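You operate a simulated robot arm through the tools that you are given. There is no shell and no other tool. Be economical: measure what you need, move in short steps, check, and stop when the job is done.

The job below is to be done with a simulated robot arm. You get a single attempt, and the scene is never put back.

JOB
Fork the dotted weight to the loose cover plate, blow the yellow-grip cover clean and seat it.
Fine: use the black fork and stand it back. Blow the cover on the green pad.
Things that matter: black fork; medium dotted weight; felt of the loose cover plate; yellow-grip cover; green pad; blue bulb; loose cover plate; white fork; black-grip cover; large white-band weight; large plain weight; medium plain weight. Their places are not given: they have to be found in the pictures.

Only the result counts: the job must be done as asked and must still hold three seconds after the hand-in. Knocking over, shifting, dropping, spilling or breaking anything else fails it. Lids that push on must go on centred and level and be pressed home; caps that screw on are set level and turned clockwise until they are tight.

ROBOT AND FRAMES
A 7-joint arm with a two-finger parallel gripper, fixed in place. Base frame: the origin is at the foot of the arm, x ahead of it, y to its left, z up. Units: m, rad, N and s.
Its first joint turns from -1.152 to 1.152 rad. Payload 2.6 kg.
Tool frame: the origin (TCP) lies between the finger pads and is the grasp point; the fingertips stand 0.03 m ahead of it; z points along the fingers, y is the line along which they close. The gripper opens to 0.094 m. The fingers are 0.028 m wide and 0.01 m thick; the gripper's body (0.05 by 0.096 m) begins 0.055 m behind the TCP.
Orientation is that of the tool frame in the base frame, as a unit quaternion [w, x, y, z]. With the fingers straight down and closing along the base's y, the tool's x points along the base's -x, its y along +y and its z along -z.

CONTROLS
- The arm moves only by the tool send_rows. Its argument "increments" is a list of rows, each an object of numbers (a shift or turn left out is 0, a gripper value left out holds the last): "tx", "ty", "tz": the shift along the tool's x, y, z in mm; "wx", "wy", "wz": the turn, a rotation vector about the tool's x, y, z in rad; "jaw": the gripper command, from -1 (fully open) to 1 (shut), values between in proportion. In form: [{"tx": .., "ty": .., "tz": .., "wx": .., "wy": .., "wz": .., "jaw": ..}, ...]. A call has 1 to 20 rows; each row is the pose to reach, as a shift and turn from the pose commanded when the call began, along the tool's axes at that moment. A row lasts 0.2 s, in which the tool goes at most 0.05 m and 0.15 rad; a call with a longer step from one row to the next is refused whole, and so is a gripper value outside its range. Where a pose cannot be reached the arm comes as near as it can. A force on the tool above 40 N (or 10 N above the force at the start of the call, whichever is more), or a blocked arm, ends the call early, and 0.2 s more pass. Each finger travels about 0.072 m/s and halts on what it meets, pressing with about 29 N; the grip force reading is that of the motor and also rises with nothing between the fingers. The clock runs only during rows and for 0.2 s after the last one: add rows that repeat a pose to give the fingers time. It gives the time, the measured TCP pose, the force on the tool (base axes), the opening and the grip force at its end, in the units of the frame above (readings bear some noise).
- Cameras (640 x 400 px; columns grow to the right, rows downward): "scene" is fixed at [0.0223, 0.4176, 0.5776]; the picture's right is [-0.89, -0.45, 0.00], its down [-0.20, 0.39, -0.90] and it looks along [0.41, -0.80, -0.44] (base axes); focal length 275 px, centre (320, 200). "wrist" rides on the gripper at [-0.037, 0, -0.058] in the tool frame; the picture's right is [0.00, -1.00, 0.00], its down [0.97, 0.00, -0.24] and it looks along [0.24, 0.00, 0.97] (tool axes); focal length 218 px, centre (320, 200).
- camera(camera): a new picture of that camera. The clock stands still meanwhile.
- point_at(camera, pixels): for up to 12 pixels [column, row] of the newest picture of that camera ("zoom" is the newest enlarged one), the place [x, y, z] in the base frame of the surface seen there, good to about 0.002 m. The clock stands still meanwhile.
- inspect(camera, box): a new picture of the part [left, top, right, bottom] of that camera's present view, enlarged. The clock stands still meanwhile.
- finish_job(): hands the job in; it is judged then, once.

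Go step by step. Measure first, check grasps and placings, and put right what went wrong. The budget is 80 turns and 34 pictures, counting those below and the enlarged ones. Unless the task says otherwise, let go and move clear before handing in, and close with one line.

The tools are called after "Emit:" as name(argument=value, ...) on one line, values as JSON. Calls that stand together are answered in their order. send_rows: Moves the arm, as the interface text tells. Its arguments: {"type":"object","properties":{"increments":{"type":"array"}},"required":["increments"]} The other tools are called the same way: camera (camera) takes a picture; point_at (camera, pixels) gives the place of the surface under pixels of a picture; inspect (camera, box) takes an enlarged picture of a part of a camera's view; finish_job () hands the job in.

At the start:

```text
time_s: 0.0
eef_pos: [0.295, 0.0271, 0.4355]
tcp_rot: [0.001, 0.001, 1.0, 0.001]
ft_force: [-0.5, -0.6, -0.1]
gripper_width: 0.0937
grip_force: 0.0
```

scene: 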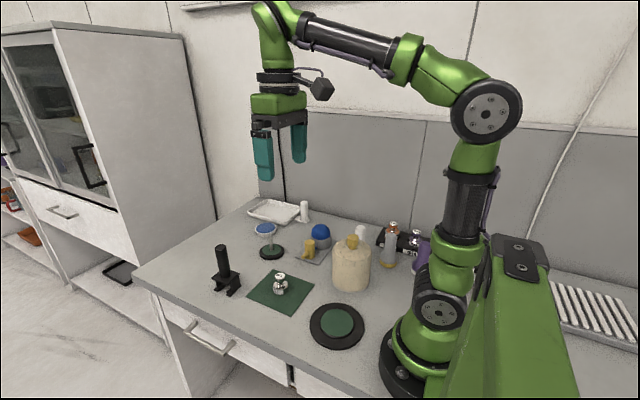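
wrist: 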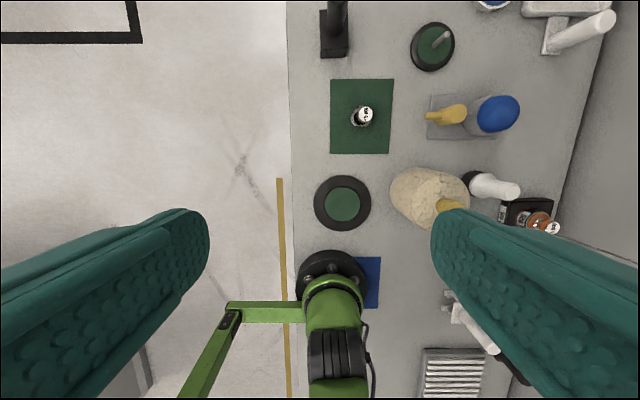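

The pictures show a cluttered bench: a black fork at about (225,270) in the scene view, a green square with a weight at (280,283), and a dark disc with green felt at (337,325). I'll enlarge both views to identify each part.

Emit:
inspect(camera="scene", box=[190, 190, 450, 360])

Emit:
inspect(camera="wrist", box=[290, 0, 620, 240])

```text
2.35 times, centred on (320, 275) of scene
```

zoom: 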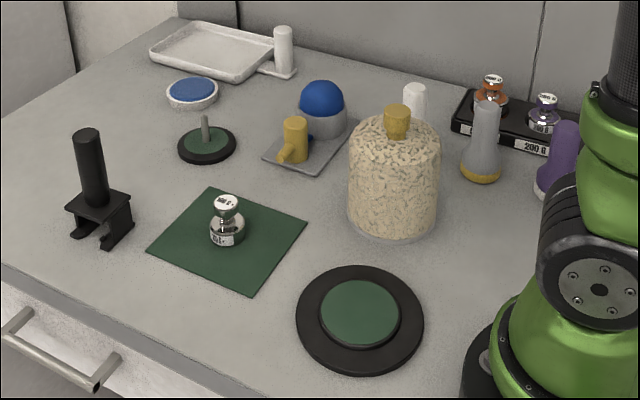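

```text
1.67 times, centred on (455, 120) of wrist
```

zoom: 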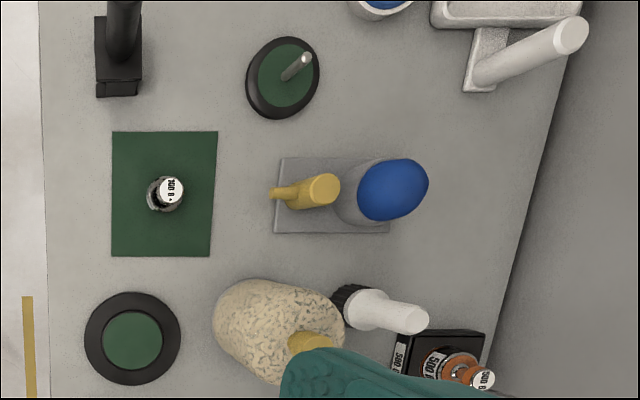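

The black fork, the green pad carrying a weight, the blower (blue bulb with a yellow nozzle), the speckled jar and the felt disc are all visible. I'll measure them before moving for a better view.

Emit:
point_at(camera="zoom", pixels=[[123, 10], [118, 88], [170, 192], [163, 145], [290, 70], [310, 190], [390, 190], [133, 340], [92, 340], [310, 340], [400, 318], [455, 365]])

Emit:
point_at(camera="scene", pixels=[[353, 238], [351, 262], [280, 275], [280, 290], [320, 229], [310, 243], [303, 258], [222, 247], [225, 275], [337, 322], [272, 253], [361, 228]])

```text
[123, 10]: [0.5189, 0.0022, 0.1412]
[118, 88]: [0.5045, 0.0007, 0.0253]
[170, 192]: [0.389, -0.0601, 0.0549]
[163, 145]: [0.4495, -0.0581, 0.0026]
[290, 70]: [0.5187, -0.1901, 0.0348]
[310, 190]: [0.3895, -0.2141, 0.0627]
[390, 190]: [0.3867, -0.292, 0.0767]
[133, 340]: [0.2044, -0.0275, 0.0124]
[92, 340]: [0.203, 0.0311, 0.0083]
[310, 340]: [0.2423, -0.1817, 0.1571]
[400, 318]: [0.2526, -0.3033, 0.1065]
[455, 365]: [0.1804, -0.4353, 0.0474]
```

```text
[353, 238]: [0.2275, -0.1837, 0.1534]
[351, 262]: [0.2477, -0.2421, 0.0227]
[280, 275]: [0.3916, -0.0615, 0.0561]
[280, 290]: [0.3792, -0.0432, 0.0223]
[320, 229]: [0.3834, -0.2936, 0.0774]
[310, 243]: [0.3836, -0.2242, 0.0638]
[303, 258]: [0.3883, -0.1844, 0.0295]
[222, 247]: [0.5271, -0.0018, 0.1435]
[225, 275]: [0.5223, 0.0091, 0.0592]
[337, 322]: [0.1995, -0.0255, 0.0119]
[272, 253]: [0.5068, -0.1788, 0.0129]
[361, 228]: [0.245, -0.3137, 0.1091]
```

Both cameras place the bench top at z≈0 by triangulation: the pad reads 0.003 and the weight top 0.056. The text says -0.21, so I'll confirm the height by contact later. Now I'll move over the right side for a closer look at the jar, the white object and the weights.

Emit:
send_rows(increments=[{"tx": 0, "ty": -45, "jaw": -1}, {"tx": 0, "ty": -90}, {"tx": 0, "ty": -135}, {"tx": 0, "ty": -180}, {"tx": 0, "ty": -225}, {"tx": 0, "ty": -260}, {"tx": 0, "ty": -260}])

Emit:
camera(camera="wrist")

```text
time_s: 1.6
eef_pos: [0.2962, -0.2367, 0.4359]
tcp_rot: [0.001, 0.001, 1.0, 0.0]
ft_force: [0.0, -0.6, 0.5]
gripper_width: 0.0938
grip_force: 0.0
```

```text
29 pictures are left
```

wrist: 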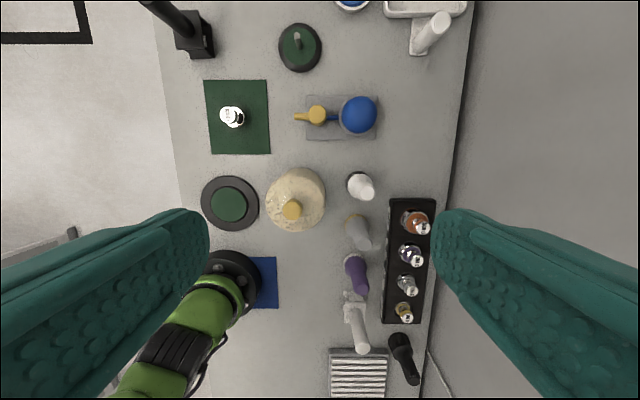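

From here I can see a weight rack on the right (orange, purple, silver and gold rings), some bottles, another white fork-like tool and a black item. I'll enlarge these.

Emit:
inspect(camera="wrist", box=[310, 160, 450, 390])

Emit:
inspect(camera="wrist", box=[180, 60, 400, 240])

Emit:
inspect(camera="scene", box=[360, 210, 460, 280])

```text
1.74 times, centred on (380, 275) of wrist
```

zoom: 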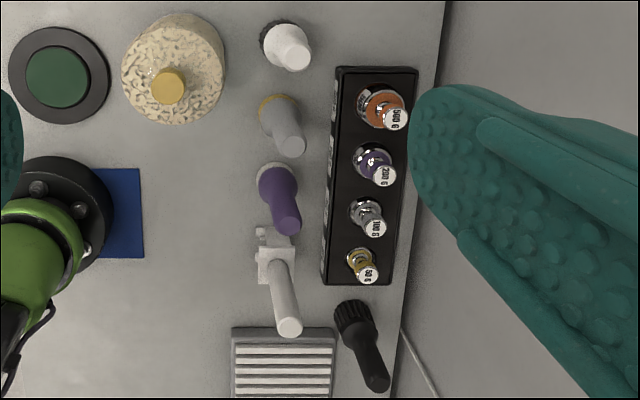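

```text
2.22 times, centred on (290, 150) of wrist
```

zoom: 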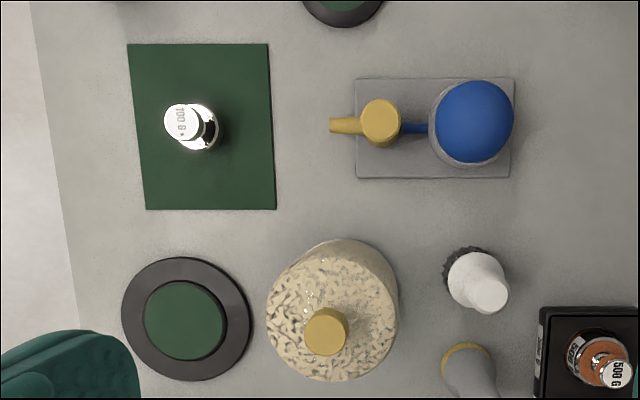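

```text
5.71 times, centred on (410, 245) of scene
```

zoom: 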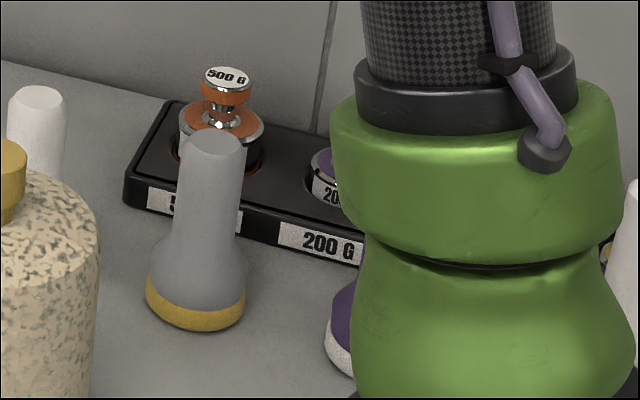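

The weight on the pad seems to read "100 G" with a dot. I haven't found the black-grip cover or the other named weights yet, so I'll view the far end of the bench and come lower over the pad weight.

Emit:
send_rows(increments=[{"tx": -40, "ty": 20, "tz": 15}, {"tx": -80, "ty": 40, "tz": 30}, {"tx": -120, "ty": 65, "tz": 45}, {"tx": -150, "ty": 90, "tz": 60}, {"tx": -170, "ty": 110, "tz": 75}, {"tx": -170, "ty": 110, "tz": 75}])

Emit:
camera(camera="wrist")

```text
time_s: 3.0
eef_pos: [0.4665, -0.126, 0.3621]
tcp_rot: [0.0, 0.001, 1.0, 0.0]
ft_force: [0.4, 0.0, 0.0]
gripper_width: 0.0939
grip_force: 0.0
```

```text
25 pictures are left
```

wrist: 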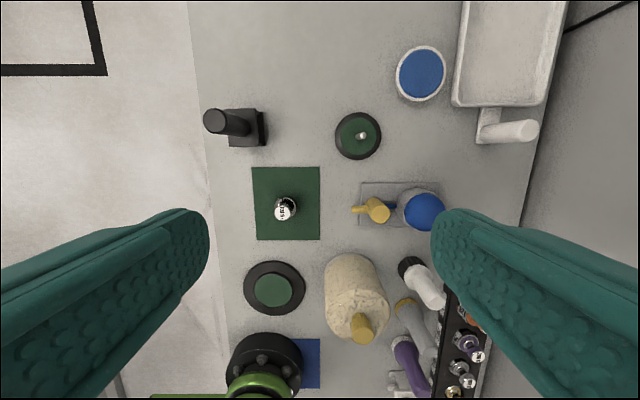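

The small felt disc with a post is at (358,135), the black fork at (235,125) and the pad weight at (284,210). I'll enlarge these for detail.

Emit:
inspect(camera="wrist", box=[195, 90, 395, 215])

Emit:
inspect(camera="wrist", box=[230, 160, 450, 345])

```text
3.20 times, centred on (295, 152) of wrist
```

zoom: 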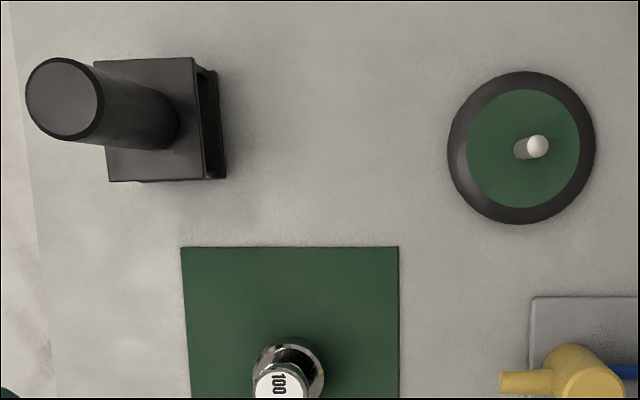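

```text
2.16 times, centred on (340, 252) of wrist
```

zoom: 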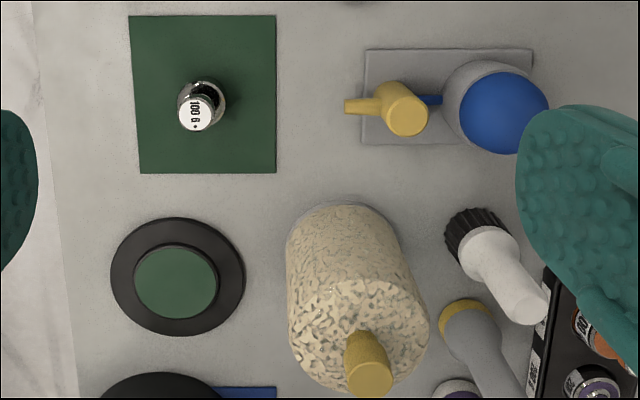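

The weight reads "100 G •", so it is the dotted one, and the raised felt disc at (274,290) matches the jar's footprint. I need the fork's shape, so I'll enlarge it in the scene camera along with the weight.

Emit:
inspect(camera="scene", box=[200, 238, 264, 302])

Emit:
point_at(camera="zoom", pixels=[[320, 100], [320, 200]])

```text
6.25 times, centred on (232, 270) of scene
```

zoom: 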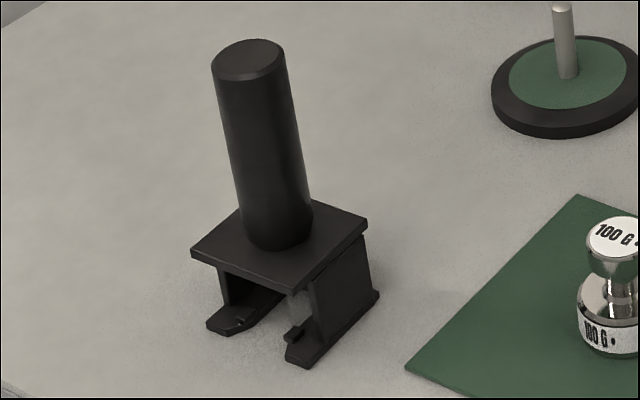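

```text
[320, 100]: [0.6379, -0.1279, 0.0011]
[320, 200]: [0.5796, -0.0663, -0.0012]
```

The fork is a handle on a top plate with two side walls and inward prongs, and the slot opens toward the lower left of the image. I'll measure its corners and the weight.

Emit:
point_at(camera="zoom", pixels=[[250, 58], [195, 248], [295, 286], [365, 222], [240, 205], [212, 325], [300, 360], [376, 295], [265, 300], [285, 338], [612, 235], [600, 345]])

Emit:
inspect(camera="scene", box=[256, 260, 306, 310])

```text
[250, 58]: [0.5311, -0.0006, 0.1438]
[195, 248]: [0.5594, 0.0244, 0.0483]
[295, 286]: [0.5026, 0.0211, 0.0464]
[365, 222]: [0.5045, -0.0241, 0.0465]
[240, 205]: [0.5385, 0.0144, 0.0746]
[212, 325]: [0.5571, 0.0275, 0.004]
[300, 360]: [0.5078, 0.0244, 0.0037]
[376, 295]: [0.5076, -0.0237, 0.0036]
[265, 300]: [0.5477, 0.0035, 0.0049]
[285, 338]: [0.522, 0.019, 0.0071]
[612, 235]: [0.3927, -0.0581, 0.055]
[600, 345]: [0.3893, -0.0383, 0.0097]
```

```text
8.00 times, centred on (281, 285) of scene
```

zoom: 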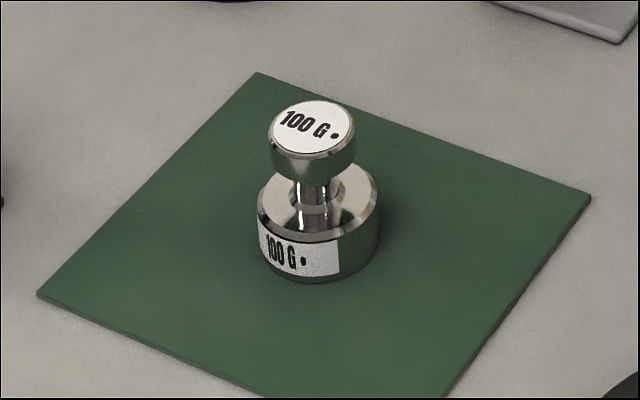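

The fork's body spans x 0.503–0.559 and y ±0.024, with its slot opening toward +y. I'll now measure the weight's neck and knob, and then the jar.

Emit:
point_at(camera="zoom", pixels=[[310, 125], [272, 145], [350, 150], [310, 178], [315, 190], [314, 203], [318, 222], [318, 242], [318, 278], [258, 225], [378, 210], [300, 192]])

Emit:
inspect(camera="scene", box=[300, 215, 400, 355])

```text
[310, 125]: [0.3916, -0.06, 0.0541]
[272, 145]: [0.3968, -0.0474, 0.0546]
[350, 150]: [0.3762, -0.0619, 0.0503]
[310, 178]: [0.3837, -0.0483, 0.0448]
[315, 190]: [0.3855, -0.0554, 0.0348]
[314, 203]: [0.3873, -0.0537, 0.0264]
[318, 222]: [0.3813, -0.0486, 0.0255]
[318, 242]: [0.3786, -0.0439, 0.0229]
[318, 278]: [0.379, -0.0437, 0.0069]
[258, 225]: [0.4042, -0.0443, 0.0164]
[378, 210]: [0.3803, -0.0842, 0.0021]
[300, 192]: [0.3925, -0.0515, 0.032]
```

```text
2.86 times, centred on (350, 285) of scene
```

zoom: 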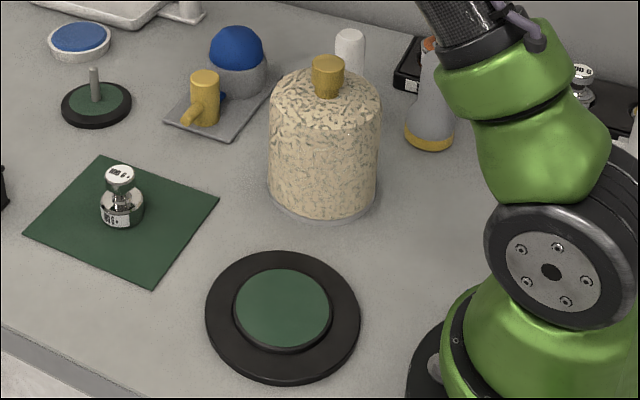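

The weight's axis is about (0.388,-0.060), with its body top at z≈0.026 and knob underside at z≈0.042. Next I'll measure the plate, felt, jar and nozzle in this zoom.

Emit:
point_at(camera="zoom", pixels=[[282, 308], [235, 310], [330, 305], [282, 270], [282, 345], [207, 325], [360, 320], [328, 62], [328, 90], [325, 140], [184, 116], [206, 78]])

Emit:
point_at(camera="scene", pixels=[[248, 300], [293, 315], [314, 283], [273, 270], [316, 230], [322, 228], [345, 290], [333, 278], [369, 278], [350, 252], [350, 325], [338, 308]])

```text
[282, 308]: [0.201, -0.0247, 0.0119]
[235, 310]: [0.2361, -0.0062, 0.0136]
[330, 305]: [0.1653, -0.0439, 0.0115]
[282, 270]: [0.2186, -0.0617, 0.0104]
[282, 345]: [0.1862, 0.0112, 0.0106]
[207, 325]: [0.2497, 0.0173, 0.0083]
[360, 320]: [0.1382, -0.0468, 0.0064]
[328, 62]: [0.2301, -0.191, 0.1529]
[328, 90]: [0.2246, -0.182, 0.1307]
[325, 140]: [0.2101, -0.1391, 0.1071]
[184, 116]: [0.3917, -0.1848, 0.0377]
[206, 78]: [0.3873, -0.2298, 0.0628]
```

```text
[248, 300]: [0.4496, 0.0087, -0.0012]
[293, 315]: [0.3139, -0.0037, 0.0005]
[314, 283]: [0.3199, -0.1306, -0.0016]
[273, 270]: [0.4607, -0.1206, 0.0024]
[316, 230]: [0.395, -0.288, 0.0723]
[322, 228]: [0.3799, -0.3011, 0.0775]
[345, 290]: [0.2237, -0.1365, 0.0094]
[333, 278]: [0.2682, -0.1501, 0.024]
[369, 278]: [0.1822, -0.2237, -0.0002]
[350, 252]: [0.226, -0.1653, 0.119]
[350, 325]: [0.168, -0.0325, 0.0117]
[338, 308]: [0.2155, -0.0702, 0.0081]
```

Felt centre is about (0.201,-0.025), the jar axis about (0.23,-0.19), the pad centre about (0.386,-0.06), and the fork handle axis (0.531,0.000). I'll go above the fork handle with the jaws open.

Emit:
send_rows(increments=[{"tx": -14, "ty": 30, "tz": 20, "jaw": -1}, {"tx": -30, "ty": 60, "tz": 45}, {"tx": -48, "ty": 95, "tz": 70}, {"tx": -64.5, "ty": 126, "tz": 90}, {"tx": -64.5, "ty": 126, "tz": 130}, {"tx": -64.5, "ty": 126, "tz": 162}, {"tx": -64.5, "ty": 126, "tz": 162}, {"tx": -64.5, "ty": 126, "tz": 162}])

Emit:
camera(camera="wrist")

```text
time_s: 4.8
eef_pos: [0.5281, -0.0011, 0.1971]
tcp_rot: [0.002, 0.001, 1.0, 0.001]
ft_force: [0.6, -0.6, 0.0]
gripper_width: 0.0941
grip_force: 0.1
```

```text
19 pictures are left
```

wrist: 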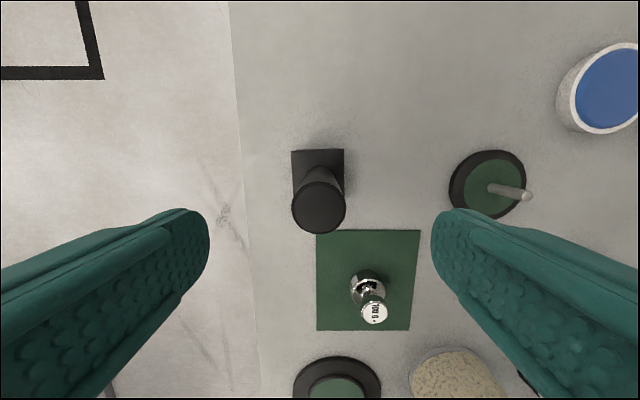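

The handle top is centred at (319,208), about 4 mm further in x than the TCP. I'll shift by that, descend to z≈0.115 and close on it.

Emit:
send_rows(increments=[{"tx": -4, "tz": 30, "jaw": -1}, {"tx": -4, "tz": 60}, {"tx": -4, "tz": 82}, {"tx": -4, "tz": 82}, {"tx": -4, "tz": 82, "jaw": 0}, {"tx": -4, "tz": 82, "jaw": 1}, {"tx": -4, "tz": 82, "jaw": 1}, {"tx": -4, "tz": 82, "jaw": 1}, {"tx": -4, "tz": 82, "jaw": 1}])

```text
time_s: 6.8
eef_pos: [0.5334, 0.0005, 0.1167]
tcp_rot: [0.001, 0.001, 1.0, 0.001]
ft_force: [0.2, 0.5, -0.5]
gripper_width: 0.0287
grip_force: 29.4
```

The jaws closed on the handle at 28.7 mm. I'll lift and carry the fork above the nozzle side of the pad at y≈-0.12, staying high.

Emit:
send_rows(increments=[{"tz": -30, "jaw": 1}, {"tz": -60}, {"tz": -90}, {"tx": 25, "ty": -20, "tz": -100}, {"tx": 55, "ty": -45, "tz": -100}, {"tx": 85, "ty": -70, "tz": -100}, {"tx": 115, "ty": -95, "tz": -100}, {"tx": 143, "ty": -121, "tz": -100}, {"tx": 143, "ty": -121, "tz": -100}])

Emit:
inspect(camera="scene", box=[230, 180, 350, 300])

```text
time_s: 8.8
eef_pos: [0.3892, -0.1224, 0.2174]
tcp_rot: [0.001, 0.0, 1.0, 0.0]
ft_force: [-0.5, 0.4, -0.9]
gripper_width: 0.0289
grip_force: 29.0
```

```text
3.33 times, centred on (290, 240) of scene
```

zoom: 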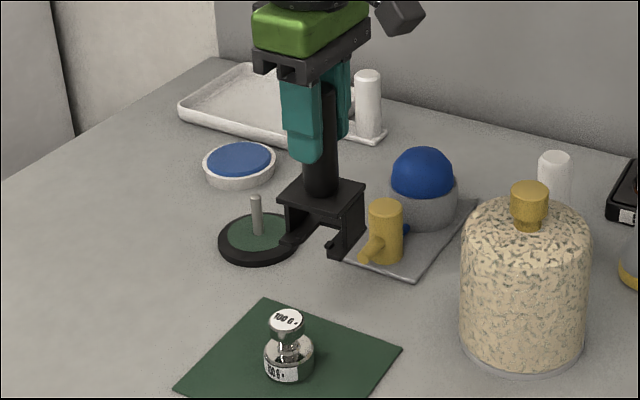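

The fork is held upright with its open end facing the weight. I'll measure the prong tips and plate corners to get the slot centreline.

Emit:
point_at(camera="zoom", pixels=[[280, 200], [332, 214], [364, 186], [283, 241], [292, 241], [329, 250], [338, 255], [287, 318], [288, 350], [334, 243]])

```text
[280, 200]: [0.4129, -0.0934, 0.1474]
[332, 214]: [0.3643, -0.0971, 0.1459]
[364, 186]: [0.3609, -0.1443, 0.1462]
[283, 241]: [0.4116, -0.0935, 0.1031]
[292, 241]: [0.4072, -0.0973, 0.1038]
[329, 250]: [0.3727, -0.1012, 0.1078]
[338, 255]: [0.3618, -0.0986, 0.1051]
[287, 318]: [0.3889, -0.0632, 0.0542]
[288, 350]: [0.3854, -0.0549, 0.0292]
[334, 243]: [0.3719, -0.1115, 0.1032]
```

The slot centre is x≈0.388, which matches the weight's axis. I'll lower until the prongs are at z≈0.030 and stop short of the weight to check.

Emit:
send_rows(increments=[{"tx": -0.5, "tz": 25, "jaw": 1}, {"tx": -0.5, "tz": 50}, {"tx": -0.5, "tz": 71}, {"tx": -0.5, "tz": 71}, {"tx": -0.5, "ty": 10, "tz": 71}, {"tx": -0.5, "ty": 18, "tz": 71}, {"tx": -0.5, "ty": 18, "tz": 71}])

Emit:
inspect(camera="scene", box=[250, 220, 320, 300])

```text
time_s: 10.4
eef_pos: [0.3913, -0.1005, 0.1442]
tcp_rot: [0.001, 0.001, 1.0, 0.001]
ft_force: [0.6, 0.4, -0.7]
gripper_width: 0.0286
grip_force: 28.9
```

```text
5.00 times, centred on (285, 260) of scene
```

zoom: 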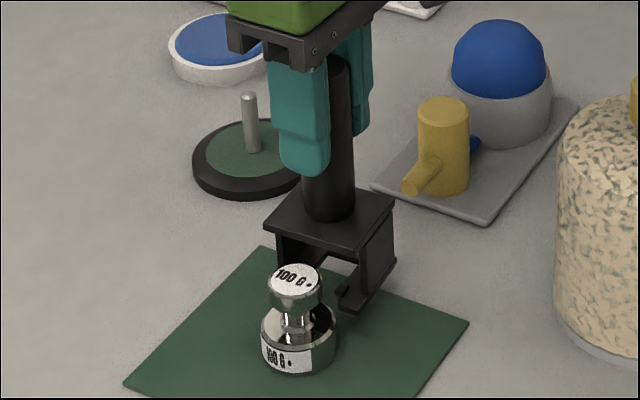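

The prongs sit just behind the weight at about neck height. I'll check prong height and lateral alignment numerically.

Emit:
point_at(camera="zoom", pixels=[[357, 310], [360, 298], [345, 295], [340, 292], [265, 202], [344, 248], [394, 202], [296, 277], [295, 305], [293, 318], [294, 326], [270, 285]])

```text
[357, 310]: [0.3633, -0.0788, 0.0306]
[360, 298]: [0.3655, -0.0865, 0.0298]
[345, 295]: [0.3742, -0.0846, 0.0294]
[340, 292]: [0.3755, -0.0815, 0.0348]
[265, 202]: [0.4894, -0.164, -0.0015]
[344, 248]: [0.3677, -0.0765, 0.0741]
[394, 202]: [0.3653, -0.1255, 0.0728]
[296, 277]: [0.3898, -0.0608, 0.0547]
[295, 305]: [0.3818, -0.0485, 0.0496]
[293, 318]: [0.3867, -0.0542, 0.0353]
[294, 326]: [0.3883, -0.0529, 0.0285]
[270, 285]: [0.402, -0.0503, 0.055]
```

Lip top is at 0.035, the prongs are near 0.030, and the fork centre is about 1.5 mm high in x. I'll correct that and slide forward 41 mm around the neck.

Emit:
send_rows(increments=[{"tx": 1.5, "jaw": 1}, {"tx": 1.5, "ty": 8}, {"tx": 1.5, "ty": 16}, {"tx": 1.5, "ty": 24}, {"tx": 1.5, "ty": 32}, {"tx": 1.5, "ty": 41}, {"tx": 1.5, "ty": 41}])

Emit:
inspect(camera="scene", box=[250, 230, 320, 300])

```text
time_s: 12.0
eef_pos: [0.389, -0.0609, 0.1459]
tcp_rot: [0.001, 0.0, 1.0, 0.0]
ft_force: [-0.1, 0.3, 0.5]
gripper_width: 0.0289
grip_force: 28.4
```

```text
5.71 times, centred on (285, 265) of scene
```

zoom: 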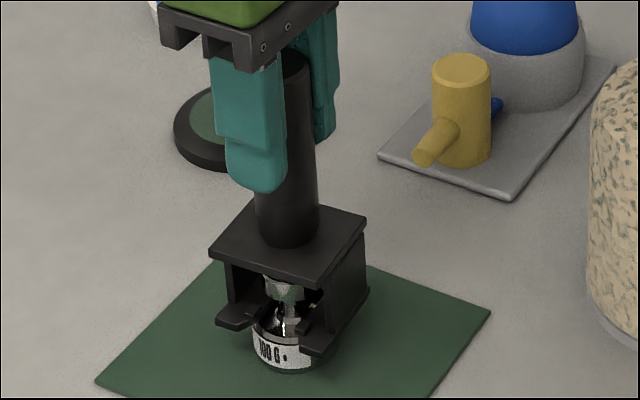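

The neck sits between the prongs with the knob behind the lips. I'll lift slowly and check.

Emit:
send_rows(increments=[{"tz": -5, "jaw": 1}, {"tz": -10}, {"tz": -16}, {"tz": -24}, {"tz": -34}, {"tz": -46}, {"tz": -60}, {"tz": -60}])

Emit:
inspect(camera="scene", box=[250, 200, 330, 300])

```text
time_s: 13.8
eef_pos: [0.3915, -0.0613, 0.2053]
tcp_rot: [0.001, 0.001, 1.0, 0.001]
ft_force: [0.1, 0.5, -0.9]
gripper_width: 0.0288
grip_force: 29.1
```

```text
4.00 times, centred on (290, 250) of scene
```

zoom: 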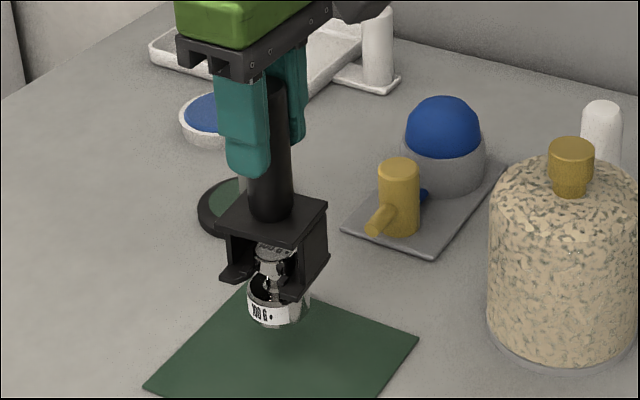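

The weight hangs level in the fork. I'll measure where it sits relative to the TCP.

Emit:
point_at(camera="zoom", pixels=[[270, 325], [270, 310], [296, 300], [280, 250], [272, 262], [247, 300], [218, 226], [297, 245], [326, 206]])

```text
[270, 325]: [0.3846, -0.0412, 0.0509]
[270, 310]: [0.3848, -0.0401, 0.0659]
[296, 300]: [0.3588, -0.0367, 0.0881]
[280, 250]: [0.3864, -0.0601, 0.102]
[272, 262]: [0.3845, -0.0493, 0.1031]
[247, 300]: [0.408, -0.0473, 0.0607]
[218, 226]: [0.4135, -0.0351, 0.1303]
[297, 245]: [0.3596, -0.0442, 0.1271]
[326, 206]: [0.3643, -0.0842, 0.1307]
```

Weight bottom is at z≈0.051 and its axis is about 4 mm to the +y side of the TCP. I'll carry it over the felt centre at (0.201,-0.025), moving at a moderate speed.

Emit:
send_rows(increments=[{"tx": 8, "ty": 1, "jaw": 1}, {"tx": 25, "ty": 4}, {"tx": 45, "ty": 8}, {"tx": 65, "ty": 11}, {"tx": 85, "ty": 14}, {"tx": 105, "ty": 18}, {"tx": 125, "ty": 21}, {"tx": 145, "ty": 24}, {"tx": 163, "ty": 27}, {"tx": 178, "ty": 30}, {"tx": 187, "ty": 31}, {"tx": 190, "ty": 32}, {"tx": 190, "ty": 32}])

Emit:
inspect(camera="scene", box=[290, 230, 390, 350])

```text
time_s: 16.6
eef_pos: [0.1997, -0.0274, 0.2047]
tcp_rot: [0.0, 0.001, 1.0, 0.001]
ft_force: [-0.5, -0.8, -1.1]
gripper_width: 0.0292
grip_force: 29.0
```

```text
3.33 times, centred on (340, 290) of scene
```

zoom: 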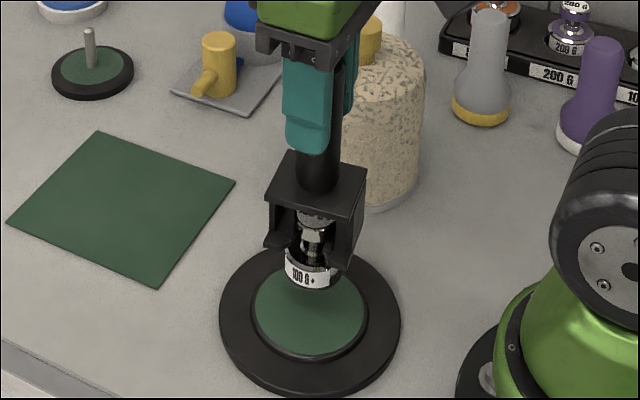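

The weight hangs over the felt. I'll measure its front edge against the felt before lowering.

Emit:
point_at(camera="zoom", pixels=[[307, 288], [307, 275], [287, 272], [329, 275], [255, 305], [365, 312], [308, 350], [308, 335]])

```text
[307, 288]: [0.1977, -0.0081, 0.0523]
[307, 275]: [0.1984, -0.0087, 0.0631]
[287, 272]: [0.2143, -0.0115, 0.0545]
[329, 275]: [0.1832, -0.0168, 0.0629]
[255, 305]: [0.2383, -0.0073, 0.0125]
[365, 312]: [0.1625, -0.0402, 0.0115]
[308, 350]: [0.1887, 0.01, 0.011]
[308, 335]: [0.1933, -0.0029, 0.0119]
```

The weight axis is about (0.204,-0.0245), within 3 mm of the felt centre. I'll correct x, lower gently to contact and then about 5 mm further so the knob lifts off the prongs.

Emit:
send_rows(increments=[{"tx": 2.5, "tz": 8, "jaw": 1}, {"tx": 2.5, "tz": 18}, {"tx": 2.5, "tz": 27}, {"tx": 2.5, "tz": 33}, {"tx": 2.5, "tz": 37}, {"tx": 2.5, "tz": 40}, {"tx": 2.5, "tz": 43}, {"tx": 2.5, "tz": 45}, {"tx": 2.5, "tz": 45}])

Emit:
inspect(camera="scene", box=[310, 260, 370, 350])

```text
time_s: 18.6
eef_pos: [0.197, -0.027, 0.1609]
tcp_rot: [0.0, 0.0, 1.0, 0.001]
ft_force: [-0.2, -0.2, -1.2]
gripper_width: 0.0292
grip_force: 29.0
```

```text
4.44 times, centred on (340, 305) of scene
```

zoom: 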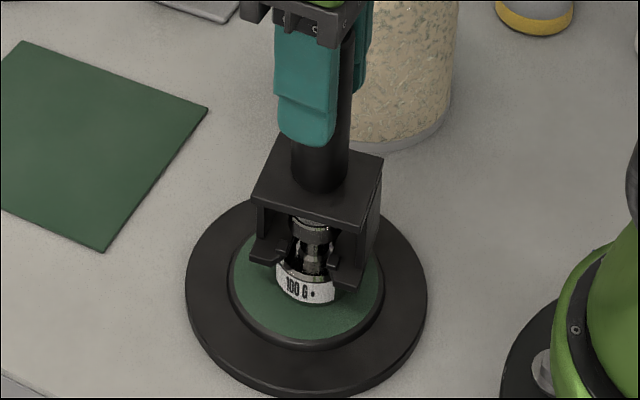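

The fork has lowered around the weight, and by calculation the prongs sit at 0.044–0.051 between the body top (0.038) and the knob (0.053). I'll confirm the weight is on the felt.

Emit:
point_at(camera="zoom", pixels=[[305, 303], [305, 290], [305, 310], [312, 230], [312, 250], [262, 258], [345, 280]])

```text
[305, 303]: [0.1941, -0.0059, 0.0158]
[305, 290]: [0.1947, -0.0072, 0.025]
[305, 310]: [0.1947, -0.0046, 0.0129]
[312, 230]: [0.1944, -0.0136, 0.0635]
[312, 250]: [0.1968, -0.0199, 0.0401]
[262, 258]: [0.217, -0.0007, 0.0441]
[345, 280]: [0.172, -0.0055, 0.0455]
```

The weight is on the felt, with its bottom at about 0.013 and its axis near (0.2005,-0.022). I'll back the fork out 50 mm toward -y and then lift it clear.

Emit:
send_rows(increments=[{"ty": -7, "jaw": 1}, {"ty": -15}, {"ty": -25}, {"ty": -35}, {"ty": -44}, {"ty": -50}, {"ty": -50}, {"ty": -50, "tz": -20}, {"ty": -50, "tz": -50}, {"ty": -50, "tz": -80}, {"ty": -50, "tz": -80}])

Emit:
camera(camera="scene")

```text
time_s: 21.0
eef_pos: [0.1955, -0.0776, 0.2395]
tcp_rot: [0.001, -0.001, 1.0, 0.0]
ft_force: [0.7, -0.4, -0.2]
gripper_width: 0.0288
grip_force: 29.2
```

```text
12 pictures are left
```

scene: 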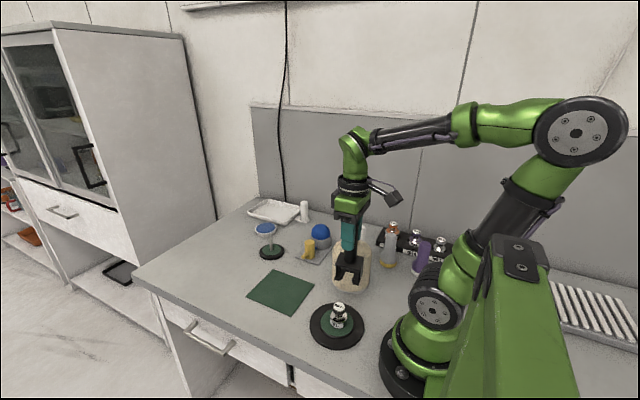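

The weight stands on the felt by itself at (338,315). I'll return the fork to its original spot, TCP (0.533,0.000).

Emit:
send_rows(increments=[{"tx": -30, "ty": 8, "jaw": 1}, {"tx": -75, "ty": 18}, {"tx": -120, "ty": 28}, {"tx": -165, "ty": 38}, {"tx": -210, "ty": 48}, {"tx": -255, "ty": 58}, {"tx": -295, "ty": 68}, {"tx": -325, "ty": 75}, {"tx": -337, "ty": 78}, {"tx": -337, "ty": 78}, {"tx": -337, "ty": 78, "tz": 30}, {"tx": -337, "ty": 78, "tz": 65}, {"tx": -337, "ty": 78, "tz": 95}, {"tx": -337, "ty": 78, "tz": 112}, {"tx": -337, "ty": 78, "tz": 112}])

```text
time_s: 24.2
eef_pos: [0.5362, 0.0009, 0.1272]
tcp_rot: [0.001, 0.001, 1.0, 0.001]
ft_force: [0.3, -0.3, -1.2]
gripper_width: 0.0291
grip_force: 29.0
```

The fork is about 10 mm above the bench and 2–3 mm too far in x. I'll correct that and lower it in small steps to contact.

Emit:
send_rows(increments=[{"tx": 2, "tz": 4, "jaw": 1}, {"tx": 2, "tz": 7}, {"tx": 2, "tz": 9}, {"tx": 2, "tz": 10}, {"tx": 2, "tz": 10.5}, {"tx": 2, "tz": 10.5}])

```text
time_s: 25.6
eef_pos: [0.5332, -0.0003, 0.1195]
tcp_rot: [0.002, 0.001, 1.0, 0.001]
ft_force: [-5.8, 1.5, 22.2]
gripper_width: 0.0289
grip_force: 28.7
```

A 22 N upward force shows the fork is standing on the bench. I'll ease off 1 mm, open, and rise clear.

Emit:
send_rows(increments=[{"tz": -1, "jaw": 1}, {"tz": -1, "jaw": 1}, {"tz": -1, "jaw": -0.2}, {"tz": -1, "jaw": -1}, {"tz": -1, "jaw": -1}, {"tz": -1, "jaw": -1}, {"tz": -30}, {"tz": -70}, {"tz": -110}, {"tz": -120}, {"tz": -120}])

Emit:
camera(camera="scene")

```text
time_s: 28.0
eef_pos: [0.5324, -0.0003, 0.2373]
tcp_rot: [0.001, 0.002, 1.0, 0.001]
ft_force: [1.4, -0.2, -0.2]
gripper_width: 0.0941
grip_force: 0.2
```

```text
11 pictures are left
```

scene: 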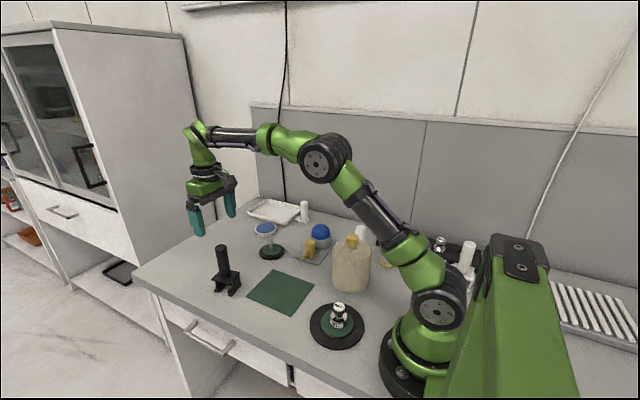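

The fork stands where it was. I'll move above the jar's yellow grip and view it from the wrist.

Emit:
send_rows(increments=[{"tx": 35, "ty": -22, "tz": -10, "jaw": -1}, {"tx": 75, "ty": -47, "tz": -25}, {"tx": 115, "ty": -72, "tz": -25}, {"tx": 155, "ty": -97, "tz": -25}, {"tx": 195, "ty": -122, "tz": -25}, {"tx": 235, "ty": -147, "tz": -25}, {"tx": 272, "ty": -170, "tz": -25}, {"tx": 300, "ty": -187, "tz": -25}, {"tx": 300, "ty": -187, "tz": -25}, {"tx": 300, "ty": -187, "tz": -25}])

Emit:
camera(camera="wrist")

```text
time_s: 30.2
eef_pos: [0.231, -0.1869, 0.262]
tcp_rot: [0.001, 0.001, 1.0, 0.0]
ft_force: [-0.3, -0.4, -0.6]
gripper_width: 0.0939
grip_force: 0.0
```

```text
10 pictures are left
```

wrist: 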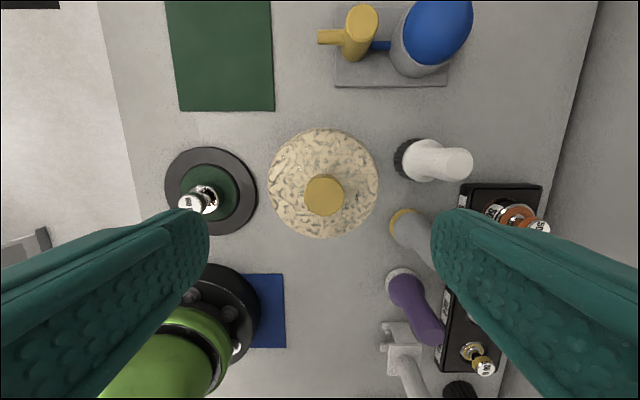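

Emit:
point_at(camera="wrist", pixels=[[324, 196], [307, 195], [342, 197], [324, 178], [324, 212], [323, 132], [270, 180], [376, 180], [323, 160], [324, 235]])

Emit:
point_at(camera="scene", pixels=[[352, 239], [352, 247], [338, 308], [320, 228]])

```text
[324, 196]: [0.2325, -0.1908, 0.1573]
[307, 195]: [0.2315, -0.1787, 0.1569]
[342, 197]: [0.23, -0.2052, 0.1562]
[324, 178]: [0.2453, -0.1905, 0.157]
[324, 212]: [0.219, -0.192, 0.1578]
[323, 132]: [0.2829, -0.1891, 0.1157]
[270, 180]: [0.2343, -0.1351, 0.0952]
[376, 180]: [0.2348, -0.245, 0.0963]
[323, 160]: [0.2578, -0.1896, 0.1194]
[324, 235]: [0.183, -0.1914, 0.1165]
```

```text
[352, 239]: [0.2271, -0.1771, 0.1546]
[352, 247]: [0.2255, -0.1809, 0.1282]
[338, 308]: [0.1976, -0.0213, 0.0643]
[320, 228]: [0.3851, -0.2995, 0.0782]
```

The grip's centre is (0.2325,-0.191), with its top at z 0.157 and the shoulder at about 0.118; the jar radius is about 0.052. I'll descend to TCP z 0.156 and grip.

Emit:
send_rows(increments=[{"tx": -1.5, "ty": -4, "tz": 30, "jaw": -1}, {"tx": -1.5, "ty": -4, "tz": 65}, {"tx": -1.5, "ty": -4, "tz": 95}, {"tx": -1.5, "ty": -4, "tz": 106}, {"tx": -1.5, "ty": -4, "tz": 106}, {"tx": -1.5, "ty": -4, "tz": 106, "jaw": 0}, {"tx": -1.5, "ty": -4, "tz": 106, "jaw": 1}, {"tx": -1.5, "ty": -4, "tz": 106, "jaw": 1}, {"tx": -1.5, "ty": -4, "tz": 106, "jaw": 1}, {"tx": -1.5, "ty": -4, "tz": 106, "jaw": 1}])

```text
time_s: 32.4
eef_pos: [0.2343, -0.1894, 0.1555]
tcp_rot: [0.001, 0.001, 1.0, 0.001]
ft_force: [0.0, 0.1, 1.6]
gripper_width: 0.0313
grip_force: 29.0
```

Gripped at 31.3 mm. I'll lift the cover and carry it over the pad centre at (0.387,-0.060).

Emit:
send_rows(increments=[{"tz": -10, "jaw": 1}, {"tz": -35}, {"tz": -65}, {"tz": -90}, {"tx": -10, "ty": 8, "tz": -95}, {"tx": -35, "ty": 30, "tz": -95}, {"tx": -65, "ty": 55, "tz": -95}, {"tx": -95, "ty": 80, "tz": -95}, {"tx": -125, "ty": 105, "tz": -95}, {"tx": -145, "ty": 123, "tz": -95}, {"tx": -153, "ty": 130, "tz": -95}, {"tx": -153, "ty": 130, "tz": -95}])

Emit:
inspect(camera="scene", box=[220, 190, 380, 350])

```text
time_s: 35.0
eef_pos: [0.3852, -0.0615, 0.2515]
tcp_rot: [0.002, 0.001, 1.0, 0.001]
ft_force: [0.2, -0.2, -2.8]
gripper_width: 0.0315
grip_force: 29.0
```

```text
2.50 times, centred on (300, 270) of scene
```

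zoom: 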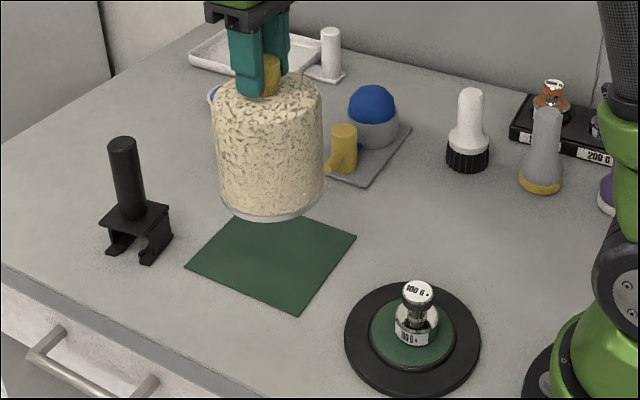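

The cover hangs level over the pad. I'll lower it onto the pad, with small steps at the end.

Emit:
send_rows(increments=[{"tz": 15, "jaw": 1}, {"tz": 40}, {"tz": 65}, {"tz": 82}, {"tz": 88}, {"tz": 90}, {"tz": 91.5}, {"tz": 92.5}, {"tz": 93.5}, {"tz": 93.5}])

```text
time_s: 37.2
eef_pos: [0.3875, -0.061, 0.1604]
tcp_rot: [0.002, 0.002, 1.0, 0.0]
ft_force: [-8.0, 2.7, 17.1]
gripper_width: 0.0313
grip_force: 28.6
```

A 17 N contact force means the cover is on the pad. I'll release it, rise, and move above the blue bulb.

Emit:
send_rows(increments=[{"tz": -1, "jaw": 1}, {"tz": -1, "jaw": 0}, {"tz": -1, "jaw": -1}, {"tz": -1, "jaw": -1}, {"tz": -1, "jaw": -1}, {"tz": -30}, {"tz": -65}, {"tz": -90, "ty": -20}, {"tz": -90, "ty": -65}, {"tz": -90, "ty": -110}, {"tz": -90, "ty": -155}, {"tz": -90, "ty": -200}, {"tz": -90, "ty": -235}, {"tz": -90, "ty": -235}])

Emit:
camera(camera="wrist")

```text
time_s: 40.2
eef_pos: [0.3847, -0.2988, 0.25]
tcp_rot: [0.001, 0.0, 1.0, 0.001]
ft_force: [0.1, -0.7, -0.2]
gripper_width: 0.0944
grip_force: 0.0
```

```text
8 pictures are left
```

wrist: 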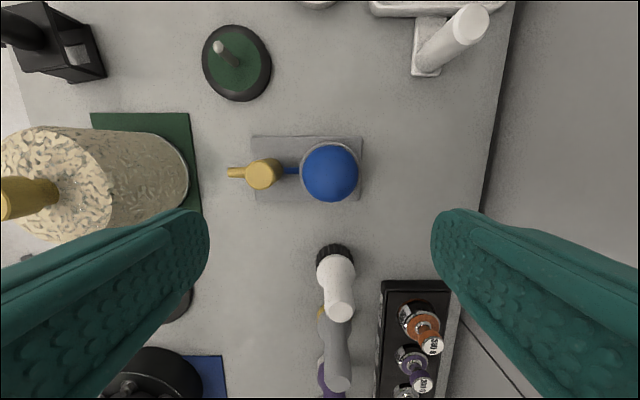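

Emit:
point_at(camera="wrist", pixels=[[330, 172], [303, 172], [357, 172], [330, 146], [330, 198], [230, 172], [263, 173], [308, 195], [150, 200], [185, 175]])

```text
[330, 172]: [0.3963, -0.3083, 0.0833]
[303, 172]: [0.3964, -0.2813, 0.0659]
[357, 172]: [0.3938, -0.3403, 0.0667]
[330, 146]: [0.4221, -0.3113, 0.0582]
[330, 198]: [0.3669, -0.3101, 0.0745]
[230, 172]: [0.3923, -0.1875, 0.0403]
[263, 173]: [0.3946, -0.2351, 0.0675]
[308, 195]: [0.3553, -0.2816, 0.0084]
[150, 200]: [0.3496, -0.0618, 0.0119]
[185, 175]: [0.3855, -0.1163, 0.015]
```

Bulb centre is about (0.394,-0.310) with its top at z 0.083, and the nozzle at (0.392,-0.188,0.040) aims at the cover. I'll shut the jaws and lower the fingertips to just above the bulb, then make a first gentle press.

Emit:
send_rows(increments=[{"tx": -9, "ty": -11, "jaw": 1}, {"tx": -9, "ty": -11}, {"tx": -9, "ty": -11}, {"tx": -9, "ty": -11, "tz": 40}, {"tx": -9, "ty": -11, "tz": 80}, {"tx": -9, "ty": -11, "tz": 115}, {"tx": -9, "ty": -11, "tz": 130}, {"tx": -9, "ty": -11, "tz": 136}, {"tx": -9, "ty": -11, "tz": 141}, {"tx": -9, "ty": -11, "tz": 146}, {"tx": -9, "ty": -11, "tz": 146}])

Emit:
inspect(camera="scene", box=[240, 200, 380, 320])

```text
time_s: 42.6
eef_pos: [0.3944, -0.3084, 0.1034]
tcp_rot: [0.001, 0.001, 1.0, 0.002]
ft_force: [1.1, 2.0, 1.3]
gripper_width: 0.0
grip_force: 28.5
```

```text
3.33 times, centred on (310, 260) of scene
```

zoom: 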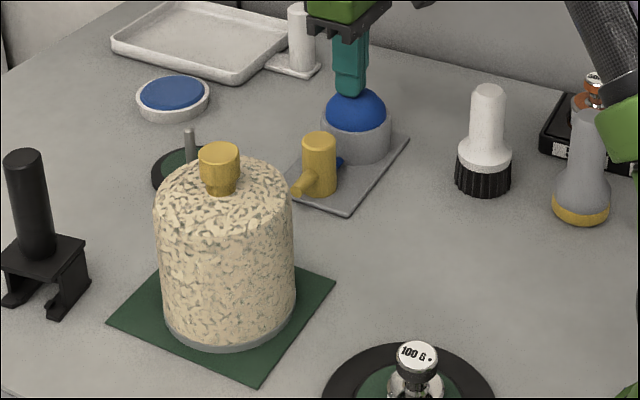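

The fingertips have pressed the bulb lightly, at about 1 N, and the cover still looks dusty. I'll press deeper in several strokes.

Emit:
send_rows(increments=[{"tz": -12, "jaw": 1}, {"tz": -12}, {"tz": 0}, {"tz": 8}, {"tz": 12}, {"tz": 12}, {"tz": -12}, {"tz": -12}, {"tz": 0}, {"tz": 12}, {"tz": 12}, {"tz": -12}, {"tz": -12}, {"tz": 12}, {"tz": 12}, {"tz": 12}])

Emit:
inspect(camera="scene", box=[240, 200, 380, 320])

```text
time_s: 46.0
eef_pos: [0.3942, -0.3082, 0.0898]
tcp_rot: [0.001, 0.001, 1.0, 0.001]
ft_force: [-1.8, -2.9, 2.4]
gripper_width: 0.0001
grip_force: 29.3
```

```text
3.33 times, centred on (310, 260) of scene
```

zoom: 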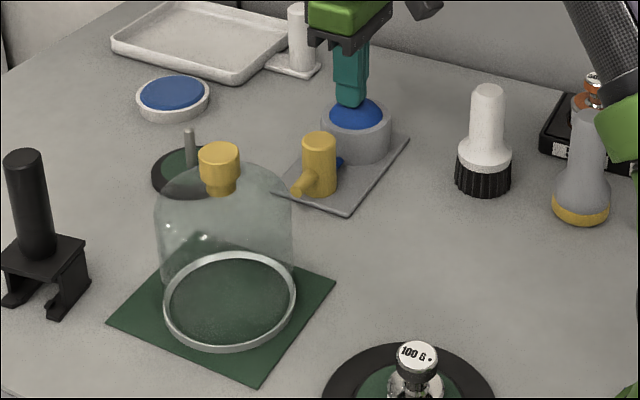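

The cover is now clear glass. I'll rise, open, and go back over its yellow grip.

Emit:
send_rows(increments=[{"tz": -30, "jaw": 1}, {"tz": -75}, {"tz": -120, "jaw": -1}, {"tz": -160}, {"tx": 2, "ty": 40, "tz": -160}, {"tx": 4, "ty": 85, "tz": -160}, {"tx": 6, "ty": 130, "tz": -160}, {"tx": 7, "ty": 175, "tz": -160}, {"tx": 7, "ty": 220, "tz": -160}, {"tx": 7, "ty": 247, "tz": -160}, {"tx": 7, "ty": 247, "tz": -160}, {"tx": 7, "ty": 247, "tz": -160}])

Emit:
camera(camera="wrist")

```text
time_s: 48.6
eef_pos: [0.3876, -0.0606, 0.2515]
tcp_rot: [0.001, 0.0, 1.0, 0.001]
ft_force: [-0.2, 0.0, 0.0]
gripper_width: 0.0941
grip_force: 0.1
```

```text
5 pictures are left
```

wrist: 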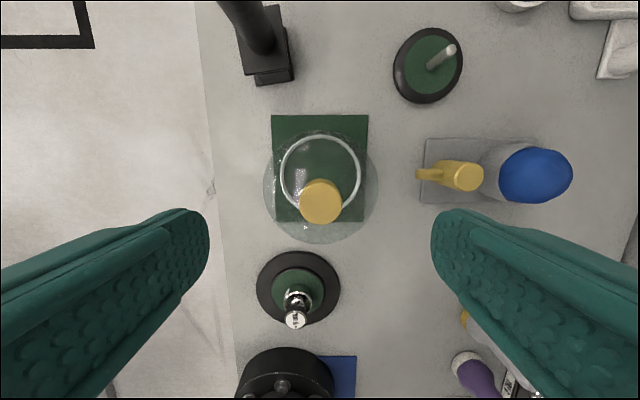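

The grip is centred at (320,201) and its ring is visible. I'll measure the grip, the ring and the plate.

Emit:
point_at(camera="wrist", pixels=[[320, 201], [301, 201], [340, 202], [281, 173], [360, 173], [320, 136], [259, 287], [339, 287], [298, 254], [273, 285], [323, 285], [298, 270]])

Emit:
point_at(camera="scene", pixels=[[322, 320], [354, 318], [336, 337], [311, 325], [363, 325], [337, 347], [340, 302], [337, 322], [287, 250]])

```text
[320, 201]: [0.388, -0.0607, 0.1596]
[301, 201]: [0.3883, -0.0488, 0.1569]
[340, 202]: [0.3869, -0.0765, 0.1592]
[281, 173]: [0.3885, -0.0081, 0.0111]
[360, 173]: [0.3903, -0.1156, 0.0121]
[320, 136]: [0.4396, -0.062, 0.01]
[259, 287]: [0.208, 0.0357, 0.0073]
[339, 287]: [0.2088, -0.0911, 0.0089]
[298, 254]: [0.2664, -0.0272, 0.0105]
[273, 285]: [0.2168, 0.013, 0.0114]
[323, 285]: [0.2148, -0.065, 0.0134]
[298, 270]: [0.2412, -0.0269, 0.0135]
```

```text
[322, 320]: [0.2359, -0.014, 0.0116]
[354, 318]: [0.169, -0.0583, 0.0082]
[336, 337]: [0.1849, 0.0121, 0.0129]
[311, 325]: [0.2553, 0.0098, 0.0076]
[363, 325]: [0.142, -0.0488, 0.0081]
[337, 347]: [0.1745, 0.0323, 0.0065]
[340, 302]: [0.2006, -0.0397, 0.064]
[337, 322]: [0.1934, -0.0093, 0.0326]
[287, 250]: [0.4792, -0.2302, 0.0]
```

The plate and felt centre fits (0.2017,-0.0265), and the cover axis is (0.388,-0.061). I'll descend and grip the cover again.

Emit:
send_rows(increments=[{"tz": 30, "jaw": -1}, {"tz": 60}, {"tz": 82}, {"tz": 91}, {"tz": 91}, {"tz": 91, "jaw": 0}, {"tz": 91, "jaw": 1}, {"tz": 91, "jaw": 1}, {"tz": 91, "jaw": 1}, {"tz": 91, "jaw": 1}])

```text
time_s: 50.8
eef_pos: [0.3886, -0.059, 0.1597]
tcp_rot: [0.001, 0.001, 1.0, 0.001]
ft_force: [0.2, -0.6, 0.7]
gripper_width: 0.0318
grip_force: 29.2
```

Gripped at 31.8 mm. I'll lift 100 mm, which clears the weight top at 0.067, and carry the cover over the plate.

Emit:
send_rows(increments=[{"tz": -10, "jaw": 1}, {"tz": -35}, {"tz": -65}, {"tz": -92}, {"tz": -100}, {"tx": 12, "ty": 2, "tz": -100}, {"tx": 35, "ty": 6, "tz": -100}, {"tx": 65, "ty": 12, "tz": -100}, {"tx": 95, "ty": 17, "tz": -100}, {"tx": 125, "ty": 23, "tz": -100}, {"tx": 152, "ty": 28, "tz": -100}, {"tx": 173, "ty": 32, "tz": -100}, {"tx": 184, "ty": 34, "tz": -100}, {"tx": 186, "ty": 34, "tz": -100}, {"tx": 186, "ty": 34, "tz": -100}])

Emit:
inspect(camera="scene", box=[280, 210, 400, 355])

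```text
time_s: 54.0
eef_pos: [0.2013, -0.0268, 0.2597]
tcp_rot: [0.001, 0.001, 1.0, 0.001]
ft_force: [0.6, 0.3, -1.8]
gripper_width: 0.0315
grip_force: 28.8
```

```text
2.76 times, centred on (340, 282) of scene
```

zoom: 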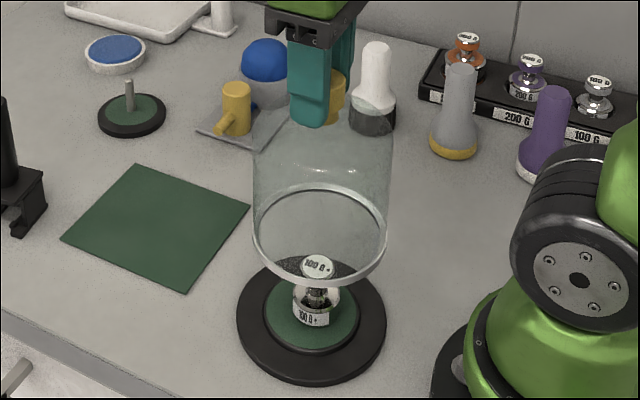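

The ring hangs above the plate. I'll measure its extremes to check centring before lowering.

Emit:
point_at(camera="zoom", pixels=[[255, 243], [385, 250], [317, 285], [322, 187], [285, 275], [355, 275], [283, 198], [360, 200], [238, 320], [385, 320], [312, 382], [310, 352]])

```text
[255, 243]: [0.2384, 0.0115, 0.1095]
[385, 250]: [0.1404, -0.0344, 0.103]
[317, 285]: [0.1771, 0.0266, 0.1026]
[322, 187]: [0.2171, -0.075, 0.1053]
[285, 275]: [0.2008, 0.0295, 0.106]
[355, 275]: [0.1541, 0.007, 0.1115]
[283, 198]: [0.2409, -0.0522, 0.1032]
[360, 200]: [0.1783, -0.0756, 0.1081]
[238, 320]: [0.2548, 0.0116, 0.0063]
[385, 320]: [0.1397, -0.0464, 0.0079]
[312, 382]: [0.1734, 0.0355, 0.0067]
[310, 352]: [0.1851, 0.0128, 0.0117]
```

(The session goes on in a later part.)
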